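You operate a simulated robot arm through the tools that you are given. There is no shell and no other tool.

Carry out the task below with a simulated two-armed robot. There is one attempt and no reset: what you move stays moved.

JOB
Clamp the toe piece, wipe its top clean with the damp pad, then free it.
Fine: clamp first, then damp the pad on the sponge; pad back in the tray, lid shut; the toe piece stays in the jig. What is to be rubbed or washed off counts as gone when no trace of it is left.
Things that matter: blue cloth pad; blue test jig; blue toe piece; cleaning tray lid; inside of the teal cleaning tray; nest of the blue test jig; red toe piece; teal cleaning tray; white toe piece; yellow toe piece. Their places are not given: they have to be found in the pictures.

Only the result counts: the job must be done as asked and must still hold three seconds after the hand-in. Knocking over, shifting, dropping, spilling or breaking anything else fails it. A push-on lid holds only when it is set on centred and level and pressed home; a screw cap is set on level and turned clockwise until tight.

ROBOT AND FRAMES
Two 7-joint arms with fingered hands on one trunk that stands fixed in place. Base frame: the origin is at the foot of the trunk, x ahead of it, y to its left, z up; the work surface is at about z = 950. Lengths are in mm, angles in degrees, forces in N, time in s.
The left shoulder is at [70, 142, 1339], the right one opposite. With the tool pointing down near the work surface each hand reaches from about 100 to 780 mm from the base axis, measured 20 degrees to its own side. Payload 3.6 kg a hand.
The TCP of each hand is the grasp point between the finger pads, 25 mm short of the fingertips. In the tool frame z runs along the fingers and y along their closing line. The gripper opens to 88 mm; its body begins 29 mm behind the TCP. The gripper is a hand of 5 fingers: y runs from the thumb to the fingers, the wrist lies at [-13, -97, -162] in the tool frame, and closing takes about 1.5 s.
Orientation is that of the tool frame in the base frame, as [roll, pitch, yaw] about the fixed x, y, z axes, in that order (R = Rz(yaw) Ry(pitch) Rx(roll)). With the fingers straight down and the wrist toward the robot, the tool's x, y and z point along [0, 1, 0], [1, 0, 0] and [0, 0, -1] of the base frame.

CONTROLS
- The arms move only by the tool play_rows. It takes "left_series", "right_series" or both (then of equal length, played together; a hand with none holds still); each is a list of rows, each a list of 2 entries, a list of its own where there are three numbers: the shift along the base's x, y, z in mm, then the turn, a rotation vector about the base's x, y, z in degrees. In form: [[[x, y, z], [ax, ay, az]], ...]. A call has 1 to 20 rows; each row is the pose to reach, as a shift and turn from the pose commanded when the call began. "left_grip" and "right_grip" are, for a hand that has rows, the finger opening in mm, from 0 to 88, set as the call begins (left out, the last holds). A row lasts 0.2 s, in which the tool goes at most 50 mm and 8.6 degrees; a call with a longer step from one row to the next is refused whole, and so is a gripper value outside its range. Where a pose cannot be reached the arm comes as near as it can. A force on the tool above 90 N (or 10 N above the force at the start of the call, whichever is more), or a blocked arm, ends the call early, and 0.2 s more pass. The fingers move at their own pace (about 72 mm/s each) and stop on an object; they squeeze with about 32 N. The grip force told is the motor's: it shows also when the fingers shut on nothing. Time passes only in rows, and 0.2 s behind the last, so rows that repeat a pose let the fingers close. The reply holds the time, the measured pose of the TCP, the force on the tool along the base axes, the opening and the grip force, in the units named above and with some noise, with the torque about the TCP (base axes, N m) and any sound that the robot's microphone picked up.
- Cameras (640 x 400 px; columns grow to the right, rows downward): "scene" is now at [120.4, -46.6, 1557.2]; the picture's right is [-0.54, -0.84, 0.00], its down [-0.57, 0.37, -0.73] and it looks along [0.62, -0.40, -0.68] (base axes); focal length 323 px, centre (320, 200). "left" rides on the left gripper at [-59, -79, -105] in its tool frame; the picture's right is [-0.73, -0.32, 0.61], its down [0.62, -0.68, 0.38] and it looks along [0.29, 0.66, 0.70] (tool axes); focal length 234 px, centre (320, 200). "right" rides on the right gripper at [59, -79, -105] in its tool frame; the picture's right is [-0.73, 0.32, -0.61], its down [-0.62, -0.68, 0.38] and it looks along [-0.29, 0.66, 0.70] (tool axes); focal length 234 px, centre (320, 200).
- snapshot(camera): a new picture of that camera. The clock stands still meanwhile.
- move_column(by): slides the trunk up (or, below 0, down) by that many mm; the arms and the scene camera ride with it, the base frame stays. It gives what a move gives, with no picture.
- curl_fingers(index, middle, ring, little, thumb_bend, thumb_turn, hand): sets how far each is bent, from 0 (flat) to 1 (curled in); at 0.3 the hand is open as for a grip, at 0.7 the pads meet at the TCP. One left out holds its place. A second passes; each finger stops where it meets its share of the squeeze, and holds until it gets a number again. A gripper value or a shape takes the hand back. It gives what a move gives, with no picture; readings hold the bend of each and the force on index, middle, ring, little, thumb and palm. thumb_turn goes from beside the hand (0) to across from the fingers (1), as for a grip.
- hand_shape(shape, hand): the hand has 5 fingers and takes this shape, open, in about a second: jaw (thumb against the fingers, like two jaws); tri (thumb and two fingers); tip (a fingertip pinch); poke (one finger out to press); point (the index stretched); flat (the hand flat); cup (the hand cupped); fist (a fist). The gripper value then closes the fingers along that shape, each until it touches; the sizes above hold for jaw. It gives what a move gives, with no picture.
- turn_head(pan, tilt): turns the head with the scene camera to pan (to the left, within 86 degrees either way) and tilt (down, from -29 to 69), counted from straight ahead of the robot. It gives what a move gives.
- pixel_to_xyz(camera, pixels): for up to 12 pixels [column, row] of the newest picture of that camera ("zoom" is the newest enlarged one), the place [x, y, z] in the base frame of the surface seen there, good to about 3 mm. The clock stands still meanwhile.
- enlarge(camera, box): a new picture of the part [left, top, right, bottom] of that camera's present view, enlarged. The clock stands still meanwhile.
- finish_job(): hands the job in; it is judged then, once.

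Leave the grippers open and the arms clear of the work at the hand-in unless told otherwise.

The tools are called after "Call:" as a command line: name --argument value ..., lists and objects as JSON in quotes. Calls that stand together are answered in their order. play_rows: Moves the arms, as the interface text tells. Its arguments: {"type":"object","properties":{"left_series":{"type":"array"},"left_grip":{"type":"number"},"right_series":{"type":"array"},"right_grip":{"type":"number"}},"required":[]} The other tools are called the same way: move_column (by) moves the trunk up or down; hand_shape (shape, hand) gives the hand a shape; curl_fingers (index, middle, ring, little, thumb_bend, thumb_turn, hand) moves the fingers one by one; turn_head (pan, tilt) turns the head that bears the scene camera; snapshot (camera) takes a picture; pixel_to_xyz (camera, pixels) gives the place of the surface under pixels of a picture; enlarge (camera, box) takes an enlarged picture of a part of a camera's view; finish_job () hands the job in.

At the start:

```text
clock: 0.0
left_tool_pos: [501.2, 4.4, 1280.3]
left_tool_rot: [180.0, 0.0, 90.0]
left_force: [-0.2, 0.0, 0.4]
left_moment: [-0.01, -0.04, -0.01]
left_finger_gap: 87.7
left_gripper_force: 0.1
left_shape: jaw
left_bend: [0.3, 0.3, 0.3, 0.3, 0.3, 0.98]
left_finger forces: [0.0, 0.0, 0.0, 0.1, 0.1, 0.0]
right_tool_pos: [358.1, -372.3, 1264.6]
right_tool_rot: [180.0, 0.0, 90.0]
right_force: [-0.1, -0.6, 0.1]
right_moment: [0.0, 0.03, 0.02]
right_finger_gap: 87.6
right_gripper_force: 0.1
right_shape: jaw
right_bend: [0.3, 0.3, 0.3, 0.3, 0.3, 0.98]
right_finger forces: [0.0, 0.0, 0.0, 0.0, 0.1, 0.0]
trunk travel left (down, up): [-875.0, 65.0]
head pan, tilt (commanded): [-32.8, 42.8]
```

scene: 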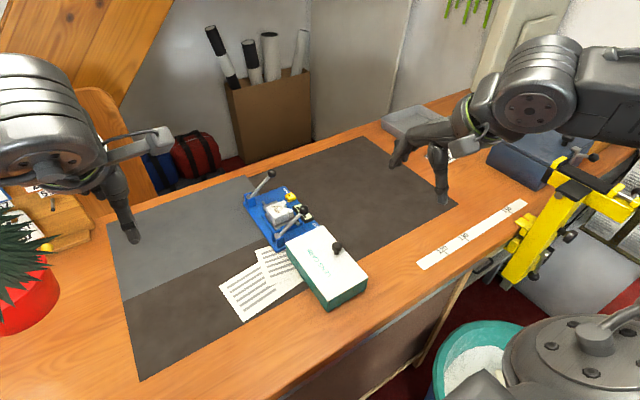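
right: 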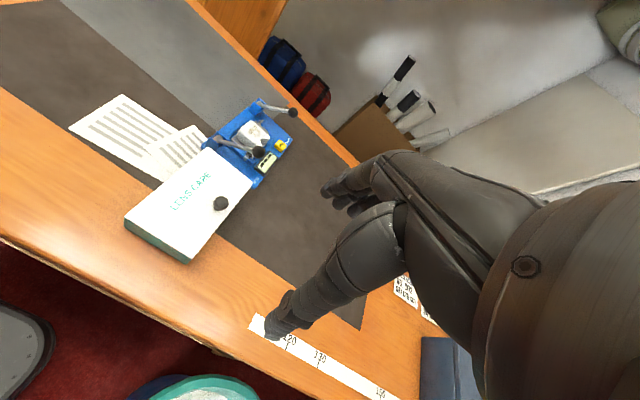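
left: 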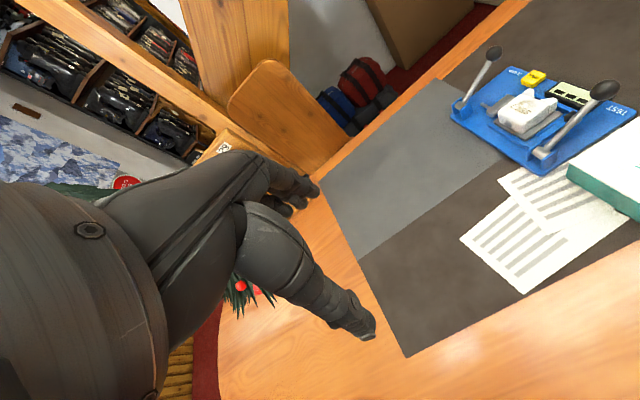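

I see a blue jig with two levers around (285,215) and a teal tray with a white lid and black knob around (328,265) in the scene view. I'll enlarge these for detail.

Call:
enlarge --camera "scene" --box '[220, 150, 380, 320]'

Call:
enlarge --camera "left" --box '[430, 30, 640, 220]'

Call:
enlarge --camera "right" --box '[110, 80, 320, 270]'

```text
2.35 times, centred on (300, 235) of scene
```

zoom: 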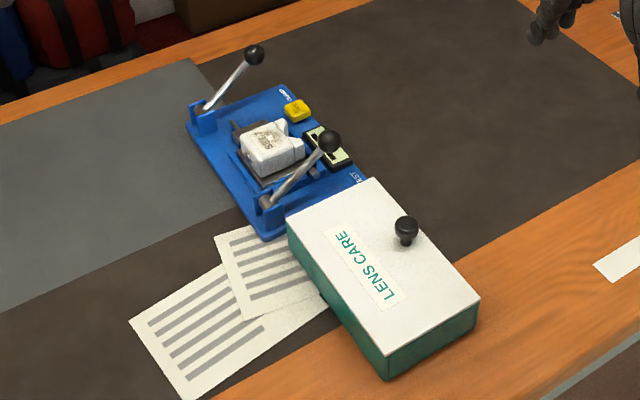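

```text
2.11 times, centred on (535, 125) of left
```

zoom: 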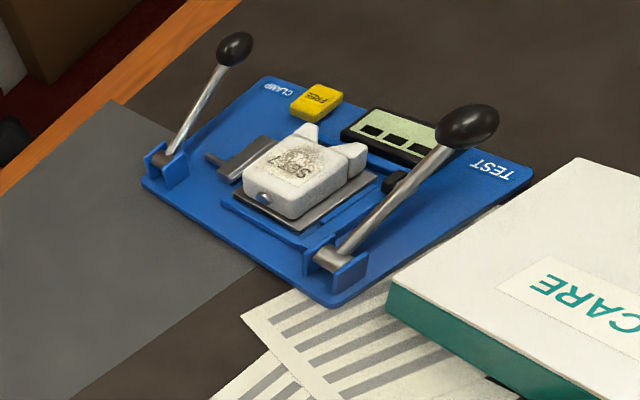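

```text
2.11 times, centred on (215, 175) of right
```

zoom: 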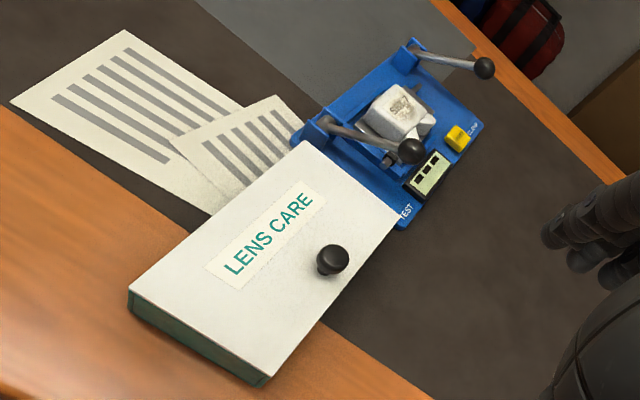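

The jig carries a CLAMP lever (far side), a TEST lever (near the tray), a yellow FREE button and a small display, with the white "SET 7" toe piece in the nest. I'll measure places from a fresh scene zoom.

Call:
enlarge --camera "scene" --box '[220, 150, 380, 320]'

```text
2.35 times, centred on (300, 235) of scene
```

zoom: 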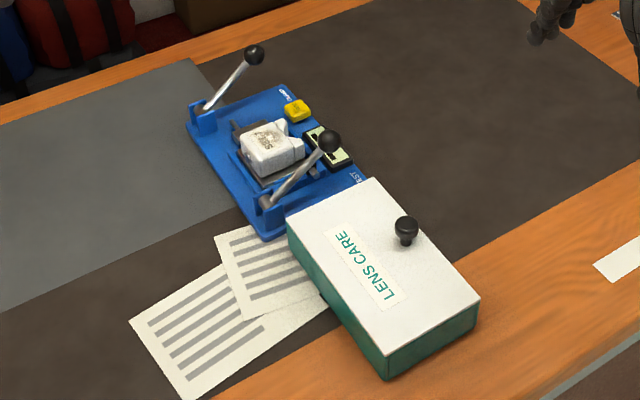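

Next I read the positions of the key points: lever knobs, lever hinges, toe piece top, button, lid corners and lid knob.

Call:
pixel_to_xyz --camera "zoom" --pixels '[[254, 55], [209, 108], [330, 140], [270, 203], [266, 136], [298, 107], [330, 150], [190, 128], [265, 235], [280, 88], [362, 176], [270, 155]]'

Call:
pixel_to_xyz --camera "zoom" --pixels '[[406, 222], [405, 240], [290, 222], [374, 180], [478, 297], [385, 350], [385, 377], [350, 250], [420, 280], [477, 325], [600, 200], [100, 150]]'

```text
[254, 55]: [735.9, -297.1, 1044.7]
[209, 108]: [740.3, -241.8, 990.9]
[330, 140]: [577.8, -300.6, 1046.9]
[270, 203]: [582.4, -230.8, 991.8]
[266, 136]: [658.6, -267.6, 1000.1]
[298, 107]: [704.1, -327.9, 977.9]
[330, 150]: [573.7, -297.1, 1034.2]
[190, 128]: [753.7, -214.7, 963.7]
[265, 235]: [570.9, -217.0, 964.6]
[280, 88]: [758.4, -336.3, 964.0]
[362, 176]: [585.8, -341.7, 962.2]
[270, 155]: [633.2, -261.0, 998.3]
```

```text
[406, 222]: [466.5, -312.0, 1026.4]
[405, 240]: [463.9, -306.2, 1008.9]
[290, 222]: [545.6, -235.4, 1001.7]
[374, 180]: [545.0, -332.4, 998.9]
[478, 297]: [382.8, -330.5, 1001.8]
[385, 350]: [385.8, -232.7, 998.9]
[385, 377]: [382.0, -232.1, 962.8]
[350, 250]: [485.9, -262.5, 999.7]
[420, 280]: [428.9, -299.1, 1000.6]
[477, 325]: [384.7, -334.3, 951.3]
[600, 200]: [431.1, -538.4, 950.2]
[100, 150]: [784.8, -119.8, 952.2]
```

The tray spans about x 383–545, y −235…−332, with its lid top at z≈1000. The jig is behind it at x 570–758. I'll look around with the head to find the other toe pieces before acting.

Call:
turn_head --pan -25 --tilt 55

Call:
snapshot --camera "scene"

```text
clock: 0.7
left_tool_pos: [501.0, 5.9, 1280.2]
left_tool_rot: [179.9, 0.1, 89.9]
left_force: [-0.1, 0.1, -0.1]
left_moment: [0.0, -0.04, 0.0]
left_finger_gap: 87.8
left_gripper_force: 0.1
left_shape: jaw
left_bend: [0.3, 0.3, 0.3, 0.3, 0.3, 0.98]
left_finger forces: [0.0, 0.0, 0.0, 0.0, 0.0, 0.0]
right_tool_pos: [357.3, -372.1, 1263.9]
right_tool_rot: [179.9, 0.0, 89.9]
right_force: [-0.6, 1.0, -0.2]
right_moment: [-0.01, 0.0, 0.01]
right_finger_gap: 87.7
right_gripper_force: 0.0
right_shape: jaw
right_bend: [0.3, 0.3, 0.3, 0.3, 0.3, 0.98]
right_finger forces: [0.1, 0.1, 0.0, 0.0, 0.0, 0.0]
trunk travel left (down, up): [-875.0, 65.0]
head pan, tilt (commanded): [-25.0, 55.0]
```

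```text
taken
```

scene: 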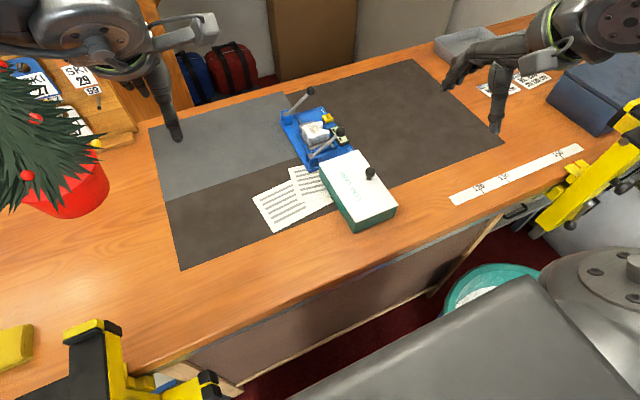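

A grey open tray lies at about (470,45), partly hidden by the right arm. I'll look at it and the left side enlarged.

Call:
enlarge --camera "scene" --box '[400, 0, 640, 150]'

Call:
enlarge --camera "scene" --box '[0, 30, 200, 230]'

Call:
enlarge --camera "scene" --box '[250, 70, 410, 240]'

```text
2.67 times, centred on (520, 75) of scene
```

zoom: 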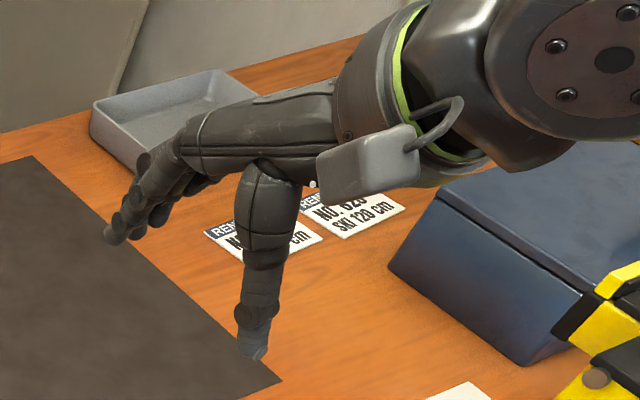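

```text
2.00 times, centred on (100, 130) of scene
```

zoom: 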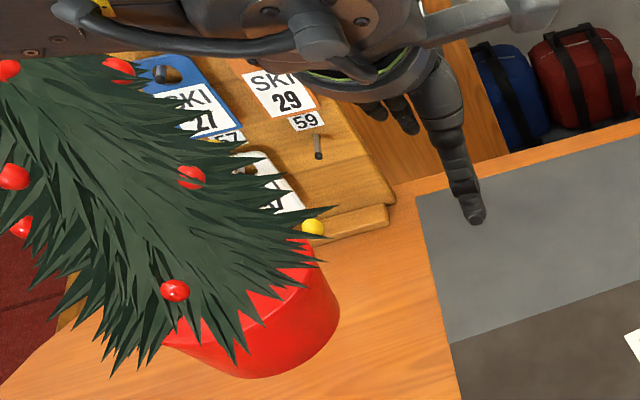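

```text
2.35 times, centred on (330, 155) of scene
```

zoom: 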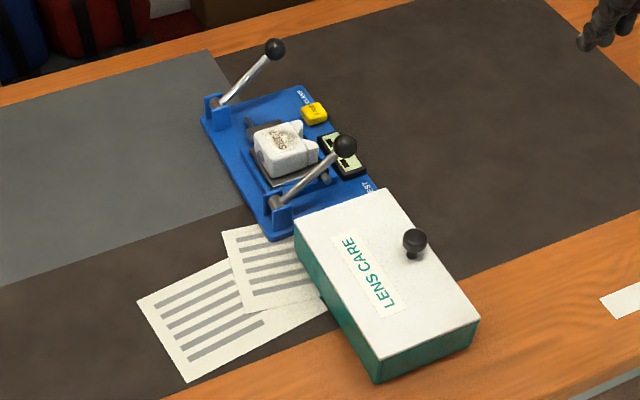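

I want a close look at the jig, so I'll move the right hand to about (508,−237,1150), well above the tray. Its camera then faces the jig.

Call:
play_rows --right_series '[[[25, 22, -19], [0, 0, 0]], [[50, 45, -38], [0, 0, 0]], [[75, 67, -57], [0, 0, 0]], [[100, 90, -76], [0, 0, 0]], [[125, 112, -95], [0, 0, 0]], [[150, 135, -114], [0, 0, 0]], [[150, 135, -114], [0, 0, 0]]]'

Call:
snapshot --camera "right"

```text
clock: 2.3
left_tool_pos: [499.4, 4.0, 1279.6]
left_tool_rot: [-180.0, 0.1, 90.1]
left_force: [-0.3, -0.2, 1.0]
left_moment: [0.02, 0.01, -0.03]
left_finger_gap: 87.6
left_gripper_force: 0.1
left_shape: jaw
left_bend: [0.3, 0.3, 0.3, 0.3, 0.3, 0.98]
left_finger forces: [0.0, 0.0, 0.1, 0.1, 0.0, 0.0]
right_tool_pos: [507.7, -237.7, 1149.8]
right_tool_rot: [179.8, 0.0, 90.0]
right_force: [0.1, 0.3, 0.1]
right_moment: [-0.02, -0.01, 0.02]
right_finger_gap: 87.7
right_gripper_force: 0.2
right_shape: jaw
right_bend: [0.3, 0.3, 0.3, 0.3, 0.3, 0.98]
right_finger forces: [0.1, 0.1, 0.0, 0.0, 0.0, 0.0]
trunk travel left (down, up): [-875.0, 65.0]
head pan, tilt (commanded): [-25.0, 55.0]
```

```text
taken
```

right: 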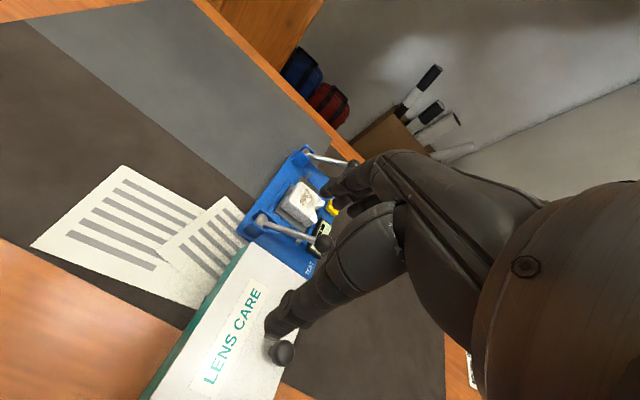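

The hand hides the jig from here. I'll shift the hand to the right and lower so the jig shows in the left part of the picture, then zoom.

Call:
play_rows --right_series '[[[0, -40, 0], [0, 0, 0]], [[0, -80, 0], [0, 0, 0]], [[0, -120, 0], [0, 0, 0]], [[0, -155, 0], [0, 0, 0]], [[0, -155, -20], [0, 0, 0]], [[0, -155, -20], [0, 0, 0]]]'

Call:
snapshot --camera "right"

```text
clock: 3.7
left_tool_pos: [501.0, 5.2, 1279.4]
left_tool_rot: [180.0, 0.0, 90.0]
left_force: [0.2, 0.1, 0.4]
left_moment: [0.04, 0.0, 0.04]
left_finger_gap: 87.7
left_gripper_force: 0.1
left_shape: jaw
left_bend: [0.3, 0.3, 0.3, 0.3, 0.3, 0.98]
left_finger forces: [0.1, 0.0, 0.1, 0.0, 0.0, 0.0]
right_tool_pos: [509.9, -391.0, 1128.5]
right_tool_rot: [-180.0, 0.0, 90.1]
right_force: [0.8, -0.6, 0.2]
right_moment: [-0.01, -0.01, -0.01]
right_finger_gap: 88.0
right_gripper_force: 0.0
right_shape: jaw
right_bend: [0.3, 0.3, 0.3, 0.3, 0.3, 0.98]
right_finger forces: [0.0, 0.0, 0.0, 0.0, 0.0, 0.1]
trunk travel left (down, up): [-875.0, 65.0]
head pan, tilt (commanded): [-25.0, 55.0]
```

```text
taken
```

right: 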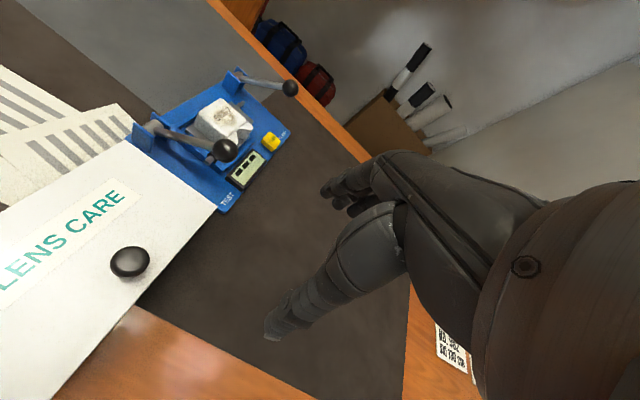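

Now the jig is in clear view at about (215,130). I'll zoom in on it.

Call:
enlarge --camera "right" --box '[120, 55, 310, 215]'

Call:
enlarge --camera "right" --box '[0, 120, 220, 300]'

Call:
enlarge --camera "left" --box '[500, 60, 640, 160]'

```text
2.50 times, centred on (215, 135) of right
```

zoom: 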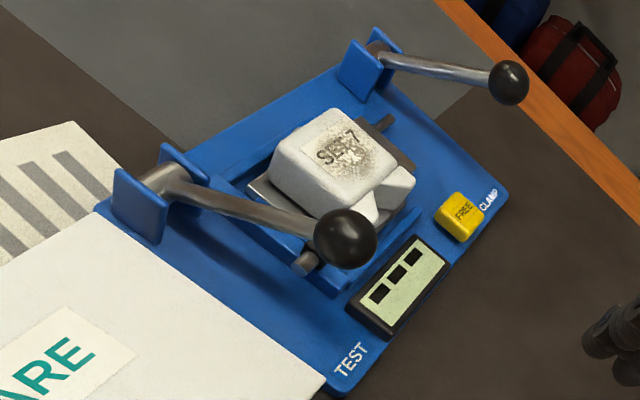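

```text
2.22 times, centred on (110, 210) of right
```

zoom: 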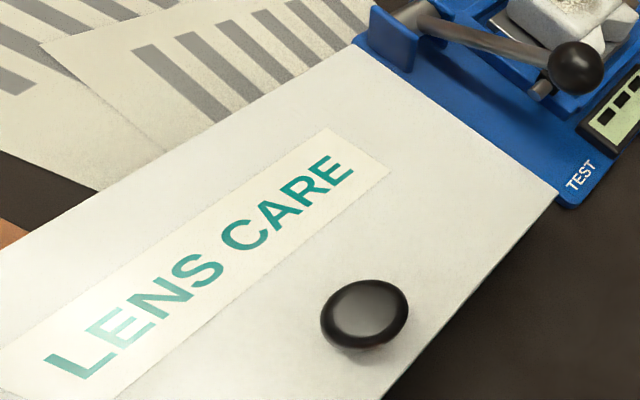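

```text
4.00 times, centred on (570, 110) of left
```

zoom: 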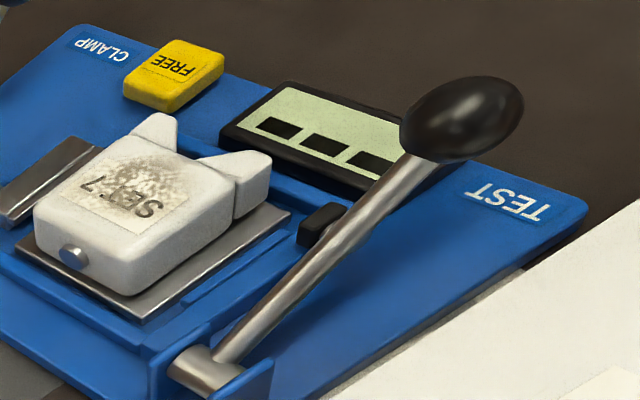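

The zoom shows: CLAMP and TEST levers hinge at the +y edge (y≈−240), their knobs leaning toward −y. The yellow FREE button is at the −y edge, and the white "SET 7" piece has dirty smudges on top. Next I'll swing the left hand round so its camera sees the left side of the tray, to tell whether the lid is hinged.

Call:
play_rows --left_series '[[[0, -10, -9], [0, 0, -8.2]], [[0, -20, -18], [0, 0, -16.4]], [[0, -30, -27], [0, 0, -24.6]], [[0, -40, -36], [0, 0, -32.8]], [[0, -50, -45], [0, 0, -41]], [[0, -60, -54], [0, 0, -49.2]], [[0, -70, -63], [0, 0, -57.4]], [[0, -80, -72], [0, 0, -65.6]], [[0, -90, -81], [0, 0, -73.8]], [[0, -100, -90], [0, 0, -82]], [[0, -110, -100], [0, 0, -90]], [[0, -110, -100], [0, 0, -90]]]'

Call:
snapshot --camera "left"

```text
clock: 6.3
left_tool_pos: [500.8, -74.6, 1207.7]
left_tool_rot: [-179.9, 0.0, 24.3]
left_force: [0.1, 0.2, 0.1]
left_moment: [-0.02, -0.02, -0.01]
left_finger_gap: 87.7
left_gripper_force: 0.1
left_shape: jaw
left_bend: [0.3, 0.3, 0.3, 0.3, 0.3, 0.98]
left_finger forces: [0.0, 0.0, 0.1, 0.0, 0.0, 0.0]
left hand out of reach, approached as far as the arm can: row 9, 10, 11, 12
right_tool_pos: [508.8, -391.0, 1129.8]
right_tool_rot: [180.0, -0.1, 90.0]
right_force: [-0.1, -0.1, 0.0]
right_moment: [0.01, 0.02, -0.02]
right_finger_gap: 87.9
right_gripper_force: 0.0
right_shape: jaw
right_bend: [0.3, 0.3, 0.3, 0.3, 0.3, 0.98]
right_finger forces: [0.0, 0.1, 0.0, 0.0, 0.0, 0.0]
trunk travel left (down, up): [-875.0, 65.0]
head pan, tilt (commanded): [-25.0, 55.0]
```

```text
taken
```

left: 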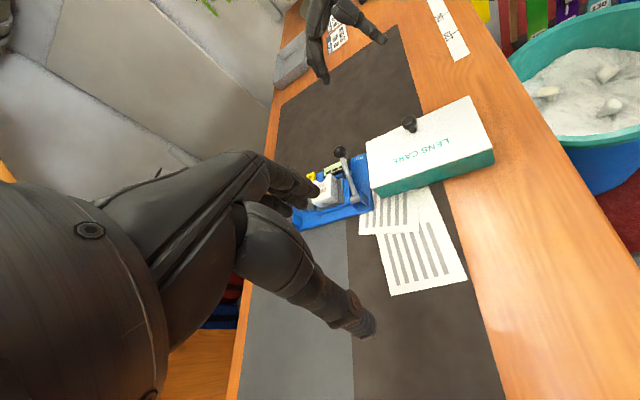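

The left arm stopped at yaw 24°, but the tray's left side is visible at about (435,170). Zooming there.

Call:
enlarge --camera "left" --box '[340, 80, 520, 220]'

Call:
enlarge --camera "left" --box '[260, 130, 400, 240]'

```text
2.86 times, centred on (430, 150) of left
```

zoom: 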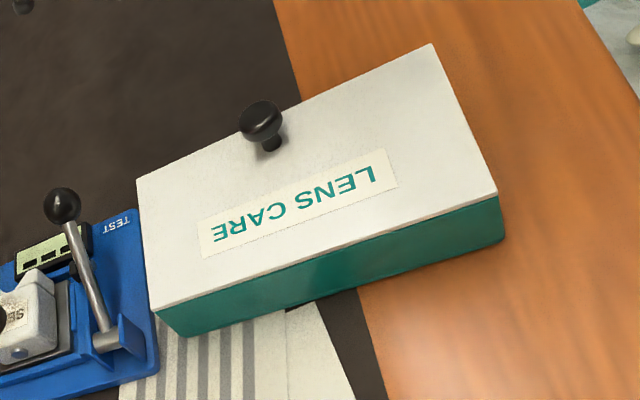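

```text
3.64 times, centred on (330, 185) of left
```

zoom: 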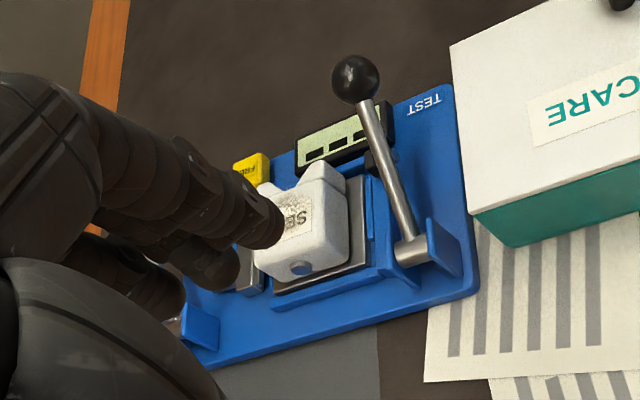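

The lid's text front and knob are on the −y side, so it probably hinges along the +y edge; I'll confirm when lifting. Now I try the right hand's "poke" shape in free space to see where the fingertip lies.

Call:
hand_shape --shape "poke" --hand "right"

Call:
snapshot --camera "right"

Call:
snapshot --camera "scene"

Call:
snapshot --camera "left"

```text
clock: 7.2
left_tool_pos: [501.7, -75.9, 1207.9]
left_tool_rot: [-180.0, 0.0, 24.5]
left_force: [0.3, -0.8, -0.4]
left_moment: [0.01, -0.02, 0.01]
left_finger_gap: 87.7
left_gripper_force: 0.0
left_shape: jaw
left_bend: [0.3, 0.3, 0.3, 0.3, 0.3, 0.98]
left_finger forces: [0.1, 0.0, 0.0, 0.0, 0.1, 0.1]
right_tool_pos: [507.7, -390.6, 1129.4]
right_tool_rot: [-180.0, 0.0, 89.9]
right_force: [0.6, 0.8, -0.3]
right_moment: [0.01, -0.01, 0.01]
right_finger_gap: 0.0
right_gripper_force: 0.0
right_shape: poke
right_bend: [0.7, 0.7, 0.99, 0.99, 1.0, 1.0]
right_finger forces: [0.0, 0.0, 0.0, 0.0, 0.1, 0.0]
trunk travel left (down, up): [-875.0, 65.0]
head pan, tilt (commanded): [-25.0, 55.0]
```

```text
taken
```

right: 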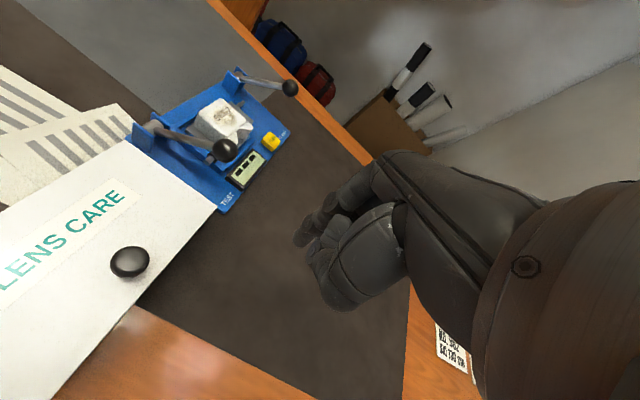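

```text
taken
```

scene: 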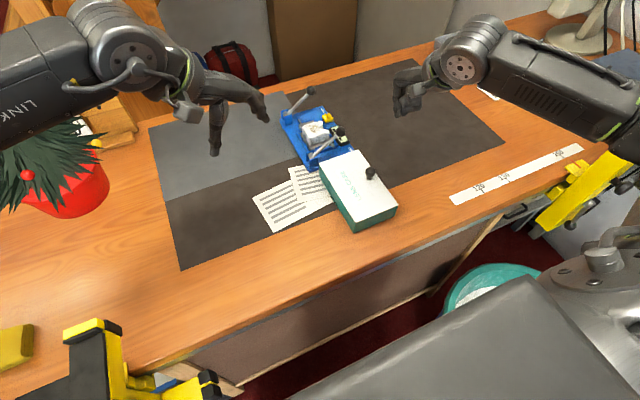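

```text
taken
```

left: 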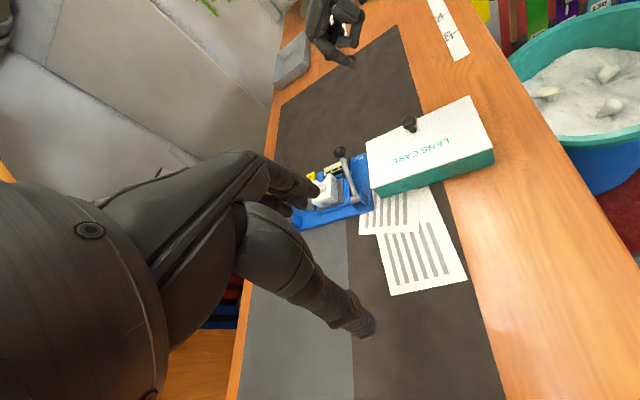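

The poke shape bends index and middle to 0.7 with the rest curled away. I'll zoom to see where the tips are.

Call:
enlarge --camera "scene" --box '[370, 40, 490, 140]'

Call:
enlarge --camera "right" --box '[260, 130, 440, 330]'

Call:
enlarge --camera "left" --box '[280, 0, 400, 90]'

```text
4.00 times, centred on (430, 90) of scene
```

zoom: 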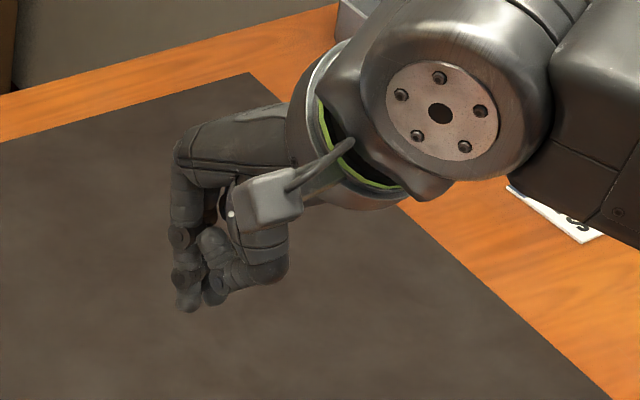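

```text
2.00 times, centred on (350, 230) of right
```

zoom: 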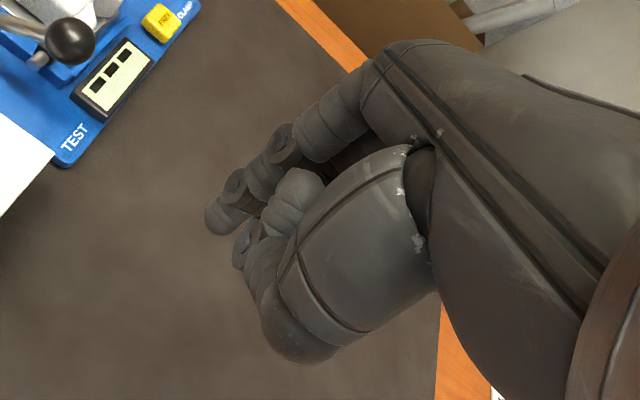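

```text
4.44 times, centred on (340, 45) of left
```

zoom: 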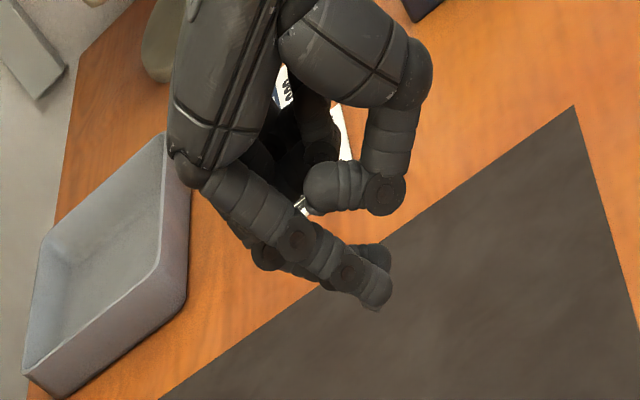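

I'll read the fingertip positions from the pictures: left zoom tip at about (375,293), and the scene view.

Call:
pixel_to_xyz --camera "zoom" --pixels '[[376, 293], [376, 258], [350, 280], [355, 250], [385, 195], [325, 190]]'

Call:
pixel_to_xyz --camera "scene" --pixels '[[417, 114], [422, 114], [417, 108], [424, 100]]'

```text
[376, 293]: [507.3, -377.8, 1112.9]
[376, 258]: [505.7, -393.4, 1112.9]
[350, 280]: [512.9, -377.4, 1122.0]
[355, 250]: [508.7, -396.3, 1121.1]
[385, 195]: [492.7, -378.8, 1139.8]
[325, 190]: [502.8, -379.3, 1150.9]
```

```text
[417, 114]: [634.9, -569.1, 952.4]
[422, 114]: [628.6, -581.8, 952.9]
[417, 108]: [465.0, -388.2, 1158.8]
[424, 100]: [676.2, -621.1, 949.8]
```

The poke tips are the index and middle fingers, about 25 mm below the TCP and straddling it. The clamp knob is at the arm's reach limit, so I'll raise the right hand, draw the left hand away, then lower the trunk about 100 mm for better reach.

Call:
play_rows --left_series '[[[0, 30, 15], [0, 0, 0]], [[0, 60, 30], [0, 0, 0]], [[0, 90, 45], [0, 0, 0]], [[0, 120, 60], [0, 0, 0]], [[0, 120, 60], [0, 0, 0]]]' --right_series '[[[0, 0, 20], [0, 0, 0]], [[0, 0, 40], [0, 0, 0]], [[0, 0, 60], [0, 0, 0]], [[0, 0, 80], [0, 0, 0]], [[0, 0, 80], [0, 0, 0]]]'

Call:
move_column --by -100

Call:
snapshot --camera "scene"

Call:
snapshot --camera "left"

```text
clock: 8.4
left_tool_pos: [486.3, 38.2, 1300.8]
left_tool_rot: [179.5, 0.6, 27.9]
left_force: [0.1, -0.4, -0.7]
left_moment: [0.0, 0.03, 0.0]
left_finger_gap: 88.0
left_gripper_force: 0.1
left_shape: jaw
left_bend: [0.3, 0.3, 0.3, 0.3, 0.3, 0.98]
left_finger forces: [0.0, 0.1, 0.1, 0.0, 0.1, 0.0]
left hand out of reach, approached as far as the arm can: row 2, 3, 4, 5
right_tool_pos: [507.0, -389.2, 1211.8]
right_tool_rot: [179.9, 0.1, 90.0]
right_force: [-1.2, 0.7, -0.2]
right_moment: [-0.03, 0.02, -0.03]
right_finger_gap: 0.0
right_gripper_force: 0.1
right_shape: poke
right_bend: [0.7, 0.7, 0.99, 0.99, 1.0, 1.0]
right_finger forces: [0.1, 0.0, 0.1, 0.1, 0.0, 0.0]
trunk travel left (down, up): [-875.0, 65.0]
head pan, tilt (commanded): [-25.0, 55.0]
```

```text
clock: 9.8
left_tool_pos: [487.8, 34.7, 1200.5]
left_tool_rot: [179.6, 0.6, 28.0]
left_force: [-0.5, 0.0, 0.2]
left_moment: [0.04, 0.02, 0.05]
left_finger_gap: 88.1
left_gripper_force: 0.1
left_shape: jaw
left_bend: [0.3, 0.3, 0.3, 0.3, 0.3, 0.98]
left_finger forces: [0.1, 0.1, 0.0, 0.0, 0.0, 0.0]
right_tool_pos: [508.5, -393.2, 1109.8]
right_tool_rot: [-180.0, 0.1, 90.1]
right_force: [-0.3, 0.0, 0.1]
right_moment: [0.01, -0.01, -0.01]
right_finger_gap: 0.0
right_gripper_force: 0.1
right_shape: poke
right_bend: [0.7, 0.7, 0.99, 0.99, 1.0, 1.0]
right_finger forces: [0.0, 0.1, 0.0, 0.0, 0.1, 0.0]
trunk travel left (down, up): [-775.0, 165.0]
head pan, tilt (commanded): [-25.0, 55.0]
```

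```text
taken
```

scene: 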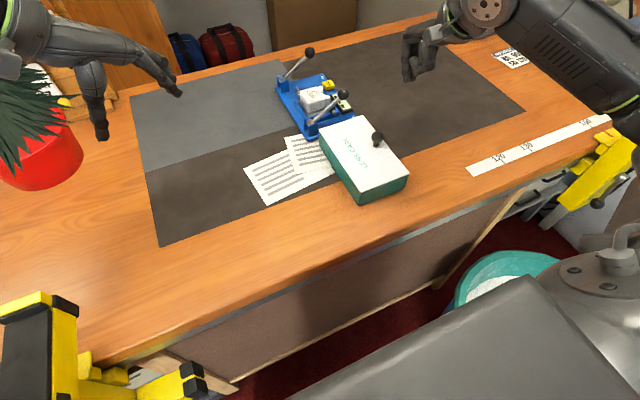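

```text
taken
```

left: 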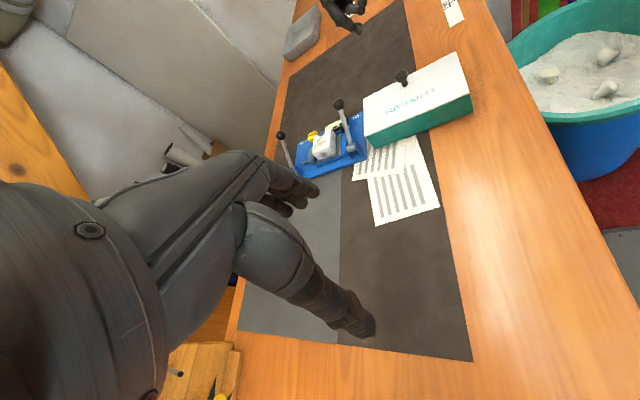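

Good; the trunk is lowered. I'll zoom on the jig from both views for exact lever geometry.

Call:
enlarge --camera "scene" --box '[260, 35, 370, 145]'

Call:
pixel_to_xyz --camera "zoom" --pixels '[[245, 72], [200, 130], [175, 160], [300, 180], [330, 190], [290, 195]]'

Call:
enlarge --camera "left" --box '[260, 80, 380, 190]'

```text
3.64 times, centred on (315, 90) of scene
```

zoom: 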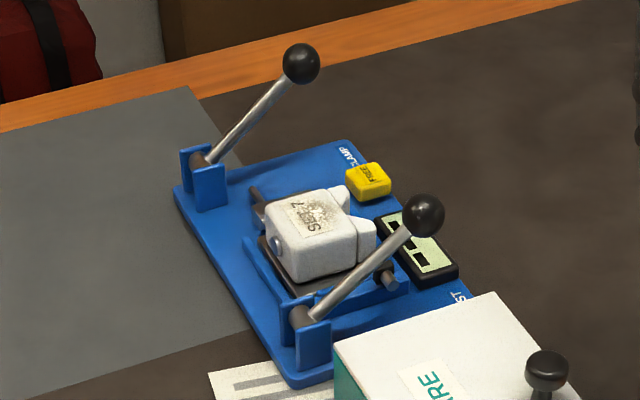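

```text
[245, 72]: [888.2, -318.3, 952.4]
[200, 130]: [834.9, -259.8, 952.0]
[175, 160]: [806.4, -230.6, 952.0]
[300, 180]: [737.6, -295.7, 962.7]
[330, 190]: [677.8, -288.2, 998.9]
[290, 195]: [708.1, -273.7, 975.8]
```

```text
3.64 times, centred on (320, 135) of left
```

zoom: 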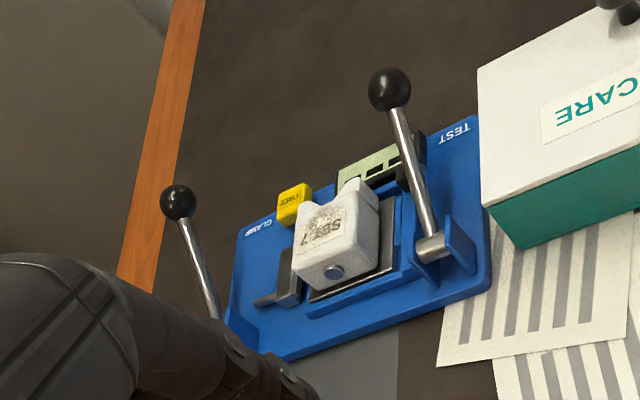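

Call:
pixel_to_xyz --camera "zoom" --pixels '[[178, 203], [170, 195], [206, 270], [210, 310], [388, 88], [430, 245], [440, 250], [332, 270], [345, 215], [295, 205], [270, 215], [285, 265]]'

Call:
enlarge --camera "scene" --box '[260, 35, 370, 145]'

Call:
pixel_to_xyz --camera "zoom" --pixels '[[301, 63], [290, 80], [318, 62], [203, 160], [210, 165], [250, 115], [425, 215], [310, 310], [370, 175], [340, 220], [295, 230], [355, 262]]'

```text
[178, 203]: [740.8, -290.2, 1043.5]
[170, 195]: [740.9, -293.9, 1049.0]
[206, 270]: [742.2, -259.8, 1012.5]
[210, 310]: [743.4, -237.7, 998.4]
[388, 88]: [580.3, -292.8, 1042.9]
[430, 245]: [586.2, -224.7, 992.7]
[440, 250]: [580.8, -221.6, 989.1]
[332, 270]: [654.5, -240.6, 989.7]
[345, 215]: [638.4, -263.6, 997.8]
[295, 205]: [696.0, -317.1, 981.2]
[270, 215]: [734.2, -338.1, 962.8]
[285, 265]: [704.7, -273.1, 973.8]
```

```text
3.64 times, centred on (315, 90) of scene
```

zoom: 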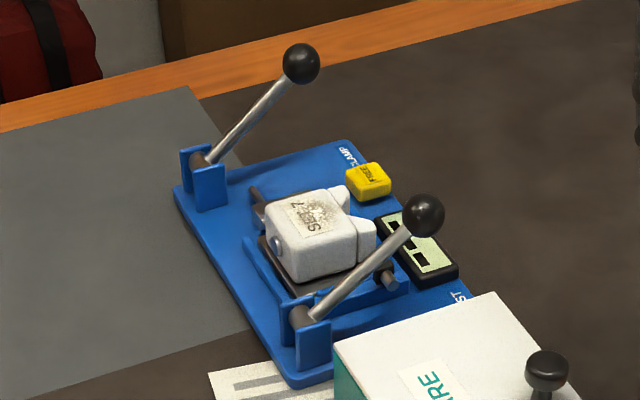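

```text
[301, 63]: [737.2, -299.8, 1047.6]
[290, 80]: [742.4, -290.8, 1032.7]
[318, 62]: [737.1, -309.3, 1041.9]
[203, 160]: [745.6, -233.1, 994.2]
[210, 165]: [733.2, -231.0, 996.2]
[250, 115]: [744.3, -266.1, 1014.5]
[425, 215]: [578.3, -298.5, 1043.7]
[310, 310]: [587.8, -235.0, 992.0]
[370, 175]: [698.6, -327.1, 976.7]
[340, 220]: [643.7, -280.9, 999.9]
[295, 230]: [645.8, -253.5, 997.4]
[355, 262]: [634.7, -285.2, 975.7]
```

Measured: clamp knob centre ≈ (744,−299,1042), lever pivot ≈ (744,−232,987), so pressing the knob down swings it toward −y. I'll bring the poke tips above the clamp knob, slightly tilted forward, at z≈1155.

Call:
play_rows --right_series '[[[0, 0, 25], [0, 0, 0]], [[20, 8, 45], [0, -2, 0]], [[55, 22, 45], [0, -5, 0]], [[90, 36, 45], [0, -8, 0]], [[125, 50, 45], [0, -10, 0]], [[160, 64, 45], [0, -10, 0]], [[195, 78, 45], [0, -10, 0]], [[220, 88, 45], [0, -10, 0]], [[232, 92, 45], [0, -10, 0]], [[232, 92, 45], [0, -10, 0]]]'

Call:
snapshot --camera "scene"

Call:
snapshot --camera "left"

```text
clock: 12.0
left_tool_pos: [487.1, 34.2, 1199.2]
left_tool_rot: [179.8, 0.7, 28.0]
left_force: [-0.4, 0.2, 0.2]
left_moment: [0.04, 0.0, 0.02]
left_finger_gap: 87.8
left_gripper_force: 0.1
left_shape: jaw
left_bend: [0.3, 0.3, 0.3, 0.3, 0.3, 0.98]
left_finger forces: [0.1, 0.1, 0.1, 0.1, 0.0, 0.1]
right_tool_pos: [740.3, -301.0, 1154.7]
right_tool_rot: [170.0, 0.0, 89.9]
right_force: [0.5, 0.2, -0.6]
right_moment: [-0.03, 0.0, 0.0]
right_finger_gap: 0.2
right_gripper_force: 0.0
right_shape: poke
right_bend: [0.7, 0.7, 0.99, 0.99, 1.0, 1.0]
right_finger forces: [0.0, 0.0, 0.0, 0.1, 0.1, 0.0]
trunk travel left (down, up): [-775.0, 165.0]
head pan, tilt (commanded): [-25.0, 55.0]
```

```text
taken
```

scene: 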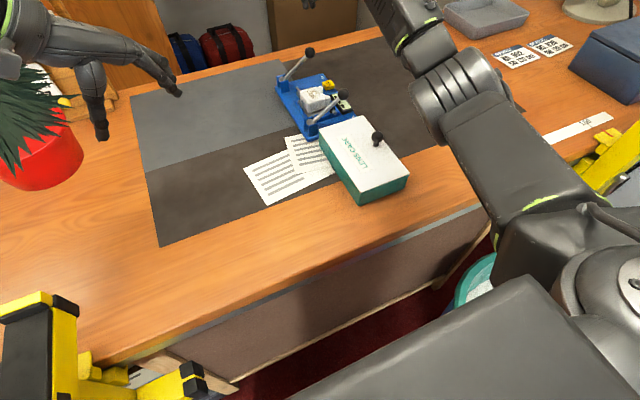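

```text
taken
```

left: 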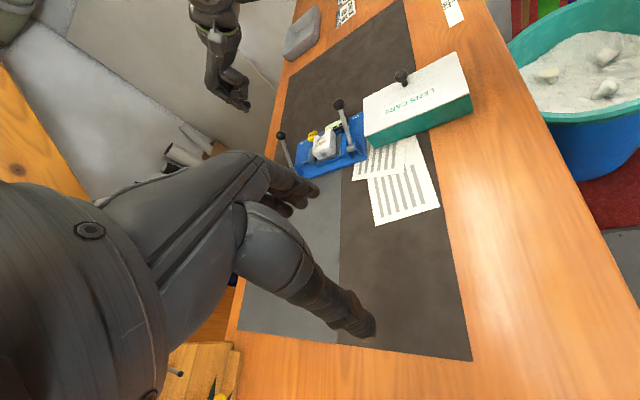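

The right hand shows in the left view with its tips at about (245,107). I'll check its true position against the knob.

Call:
pixel_to_xyz --camera "left" --pixels '[[246, 105], [240, 100], [230, 75], [281, 135], [215, 40]]'

Call:
enlarge --camera "left" --box '[170, 20, 330, 180]'

Call:
snapshot --camera "right"

```text
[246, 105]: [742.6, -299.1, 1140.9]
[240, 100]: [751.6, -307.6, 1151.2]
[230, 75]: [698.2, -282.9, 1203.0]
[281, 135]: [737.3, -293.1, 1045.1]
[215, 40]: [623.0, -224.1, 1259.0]
```

```text
2.50 times, centred on (250, 100) of left
```

zoom: 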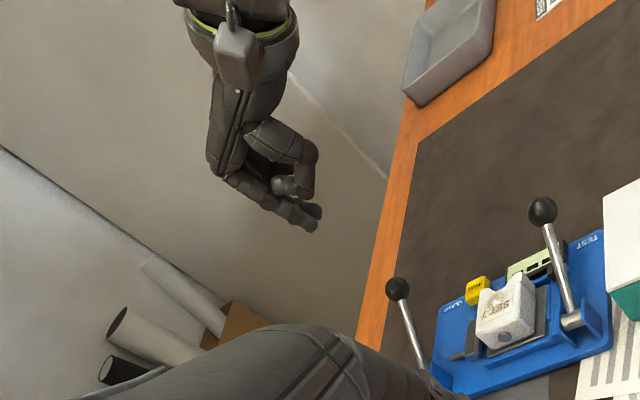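

```text
taken
```

right: 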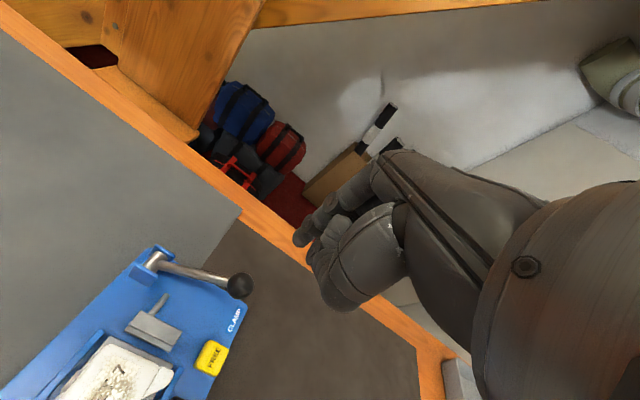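

The tips are right above the clamp knob at (743,−299). I'll tilt the head up a bit for a view, then descend to just above the knob.

Call:
turn_head --pan -24 --tilt 38

Call:
play_rows --right_series '[[[0, 0, -20], [0, 0, 0]], [[0, 0, -40], [0, 0, 0]], [[0, 0, -60], [0, 0, 0]], [[0, 0, -70], [0, 0, 0]], [[0, 0, -70], [0, 0, 0]]]'

Call:
snapshot --camera "scene"

Call:
enlarge --camera "left" --box '[210, 60, 370, 190]'

```text
clock: 12.8
left_tool_pos: [487.7, 35.4, 1199.6]
left_tool_rot: [179.7, 0.8, 28.0]
left_force: [-0.7, -0.1, -0.6]
left_moment: [-0.01, -0.01, 0.0]
left_finger_gap: 87.8
left_gripper_force: 0.1
left_shape: jaw
left_bend: [0.3, 0.3, 0.3, 0.3, 0.3, 0.98]
left_finger forces: [0.0, 0.1, 0.1, 0.0, 0.1, 0.0]
right_tool_pos: [741.3, -299.9, 1155.5]
right_tool_rot: [170.0, 0.0, 90.0]
right_force: [-0.6, -0.2, -0.6]
right_moment: [0.0, 0.01, 0.03]
right_finger_gap: 0.0
right_gripper_force: 0.0
right_shape: poke
right_bend: [0.7, 0.7, 0.99, 0.99, 1.0, 1.0]
right_finger forces: [0.0, 0.0, 0.0, 0.0, 0.0, 0.0]
trunk travel left (down, up): [-775.0, 165.0]
head pan, tilt (commanded): [-24.0, 38.0]
```

```text
clock: 14.0
left_tool_pos: [488.1, 34.8, 1199.8]
left_tool_rot: [179.6, 0.6, 28.0]
left_force: [0.1, -0.5, 0.2]
left_moment: [-0.02, 0.02, -0.01]
left_finger_gap: 88.0
left_gripper_force: 0.0
left_shape: jaw
left_bend: [0.3, 0.3, 0.3, 0.3, 0.3, 0.98]
left_finger forces: [0.0, 0.0, 0.0, 0.0, 0.0, 0.0]
right_tool_pos: [741.4, -300.8, 1084.9]
right_tool_rot: [170.0, 0.1, 89.9]
right_force: [-0.4, 0.5, 0.1]
right_moment: [0.0, 0.0, 0.0]
right_finger_gap: 0.0
right_gripper_force: 0.1
right_shape: poke
right_bend: [0.7, 0.7, 0.99, 0.99, 1.0, 1.0]
right_finger forces: [0.0, 0.0, 0.0, 0.0, 0.0, 0.1]
trunk travel left (down, up): [-775.0, 165.0]
head pan, tilt (commanded): [-24.0, 38.0]
```

```text
taken
```

scene: 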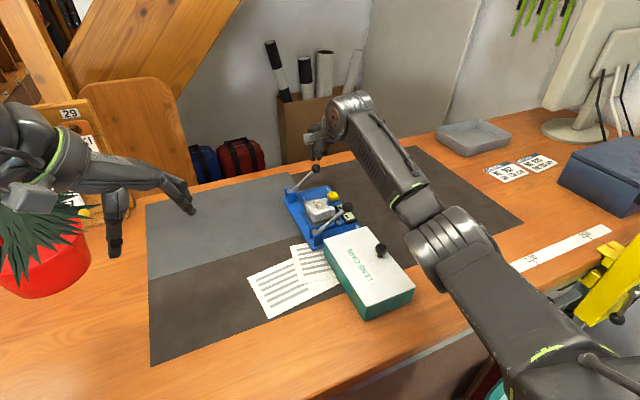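

```text
3.08 times, centred on (290, 125) of left
```

zoom: 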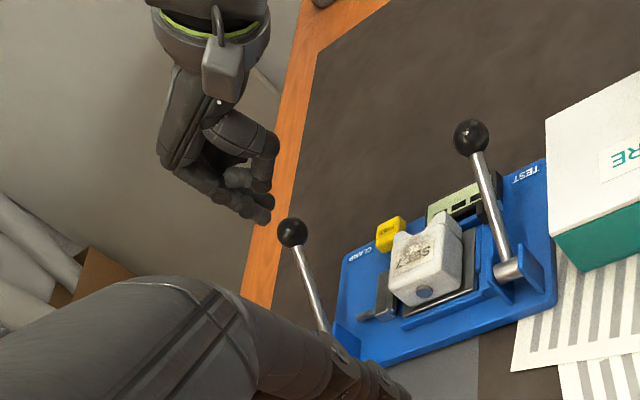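

The tips are just above the knob. I check tip and knob positions once more from this zoom and the scene zoom.

Call:
pixel_to_xyz --camera "zoom" --pixels '[[265, 215], [268, 202], [291, 230], [255, 210]]'

Call:
enlarge --camera "scene" --box '[270, 90, 390, 230]'

```text
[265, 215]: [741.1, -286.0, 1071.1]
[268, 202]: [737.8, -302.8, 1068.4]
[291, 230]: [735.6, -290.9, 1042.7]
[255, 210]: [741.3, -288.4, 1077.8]
```

```text
2.86 times, centred on (330, 160) of scene
```

zoom: 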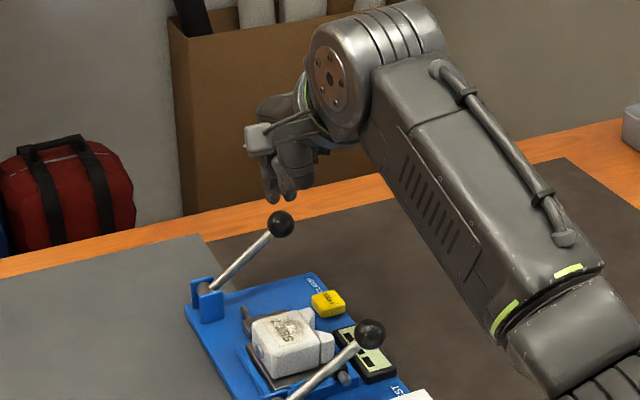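

Alignment looks good. Now I press the clamp lever down slowly along its arc, to about 10° above flat, and check the force.

Call:
play_rows --right_series '[[[0, 0, -8], [0, 0, 0]], [[0, -4, -15], [0, 0, 0]], [[0, -7, -22], [0, 0, 0]], [[0, -11, -29], [0, 0, 0]], [[0, -14, -36], [0, 0, 0]], [[0, -16, -43], [0, 0, 0]], [[0, -18, -50], [0, 0, 0]], [[0, -18, -50], [0, 0, 0]]]'

Call:
enlarge --camera "scene" --box '[270, 110, 390, 250]'

Call:
enlarge --camera "left" --box '[210, 60, 370, 190]'

```text
clock: 15.8
left_tool_pos: [487.2, 33.6, 1200.7]
left_tool_rot: [179.6, 0.6, 28.0]
left_force: [0.2, -0.5, 0.2]
left_moment: [-0.01, 0.0, 0.0]
left_finger_gap: 88.1
left_gripper_force: 0.1
left_shape: jaw
left_bend: [0.3, 0.3, 0.3, 0.3, 0.3, 0.98]
left_finger forces: [0.0, 0.0, 0.0, 0.1, 0.0, 0.0]
right_tool_pos: [738.8, -318.0, 1034.6]
right_tool_rot: [170.0, 0.0, 90.0]
right_force: [0.3, -0.5, 1.9]
right_moment: [-0.01, 0.02, 0.01]
right_finger_gap: 0.0
right_gripper_force: 0.0
right_shape: poke
right_bend: [0.7, 0.7, 0.99, 0.99, 1.0, 1.0]
right_finger forces: [1.0, 1.1, 0.1, 0.0, 0.0, 0.1]
trunk travel left (down, up): [-775.0, 165.0]
head pan, tilt (commanded): [-24.0, 38.0]
```

```text
2.86 times, centred on (330, 180) of scene
```

zoom: 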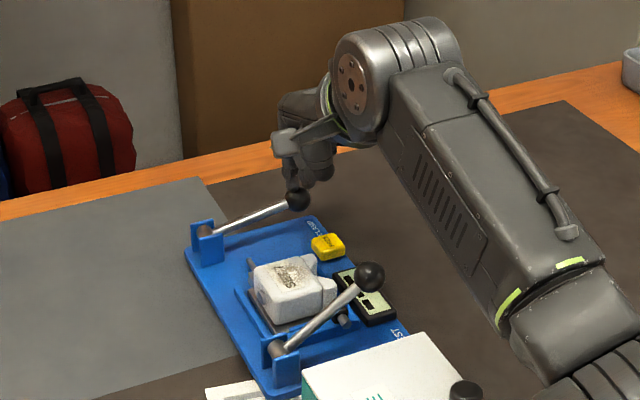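

```text
3.08 times, centred on (290, 125) of left
```

zoom: 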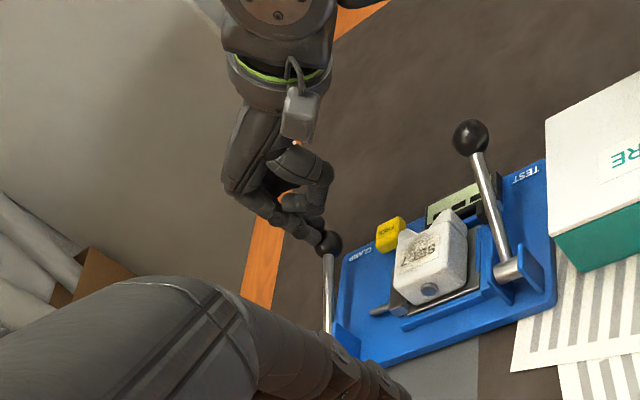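

The lever follows at about 2 N and the grey clamp block has moved against the toe piece. I continue downward until it meets its stop or clicks.

Call:
play_rows --right_series '[[[0, -1, -5], [0, 0, 0]], [[0, -1, -10], [0, 0, 0]], [[0, -1, -15], [0, 0, 0]], [[0, -1, -15], [0, 0, 0]]]'

Call:
enlarge --camera "left" --box '[210, 60, 370, 190]'

Call:
enlarge --camera "scene" --box '[270, 110, 390, 250]'

```text
clock: 16.8
left_tool_pos: [484.3, 34.3, 1201.3]
left_tool_rot: [179.6, 0.6, 28.0]
left_force: [0.2, 0.3, -0.1]
left_moment: [0.02, 0.01, -0.03]
left_finger_gap: 87.8
left_gripper_force: 0.0
left_shape: jaw
left_bend: [0.3, 0.3, 0.3, 0.3, 0.3, 0.98]
left_finger forces: [0.0, 0.0, 0.0, 0.1, 0.1, 0.1]
right_tool_pos: [738.9, -318.6, 1023.3]
right_tool_rot: [169.8, -0.1, 90.0]
right_force: [0.7, -3.5, 13.5]
right_moment: [-0.08, -0.1, 0.0]
right_finger_gap: 0.1
right_gripper_force: 0.0
right_shape: poke
right_bend: [0.7, 0.7, 0.99, 0.99, 1.0, 1.0]
right_finger forces: [7.9, 6.0, 0.1, 0.1, 0.1, 0.0]
trunk travel left (down, up): [-775.0, 165.0]
head pan, tilt (commanded): [-24.0, 38.0]
```

```text
3.08 times, centred on (290, 125) of left
```

zoom: 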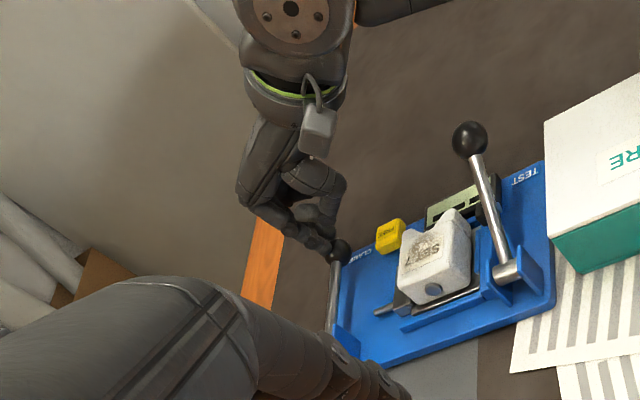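

```text
2.86 times, centred on (330, 180) of scene
```

zoom: 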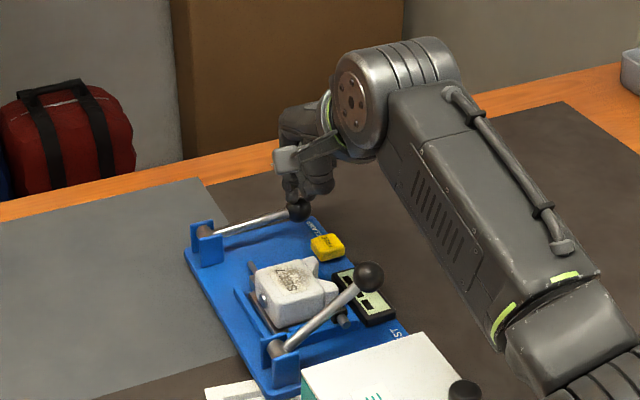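

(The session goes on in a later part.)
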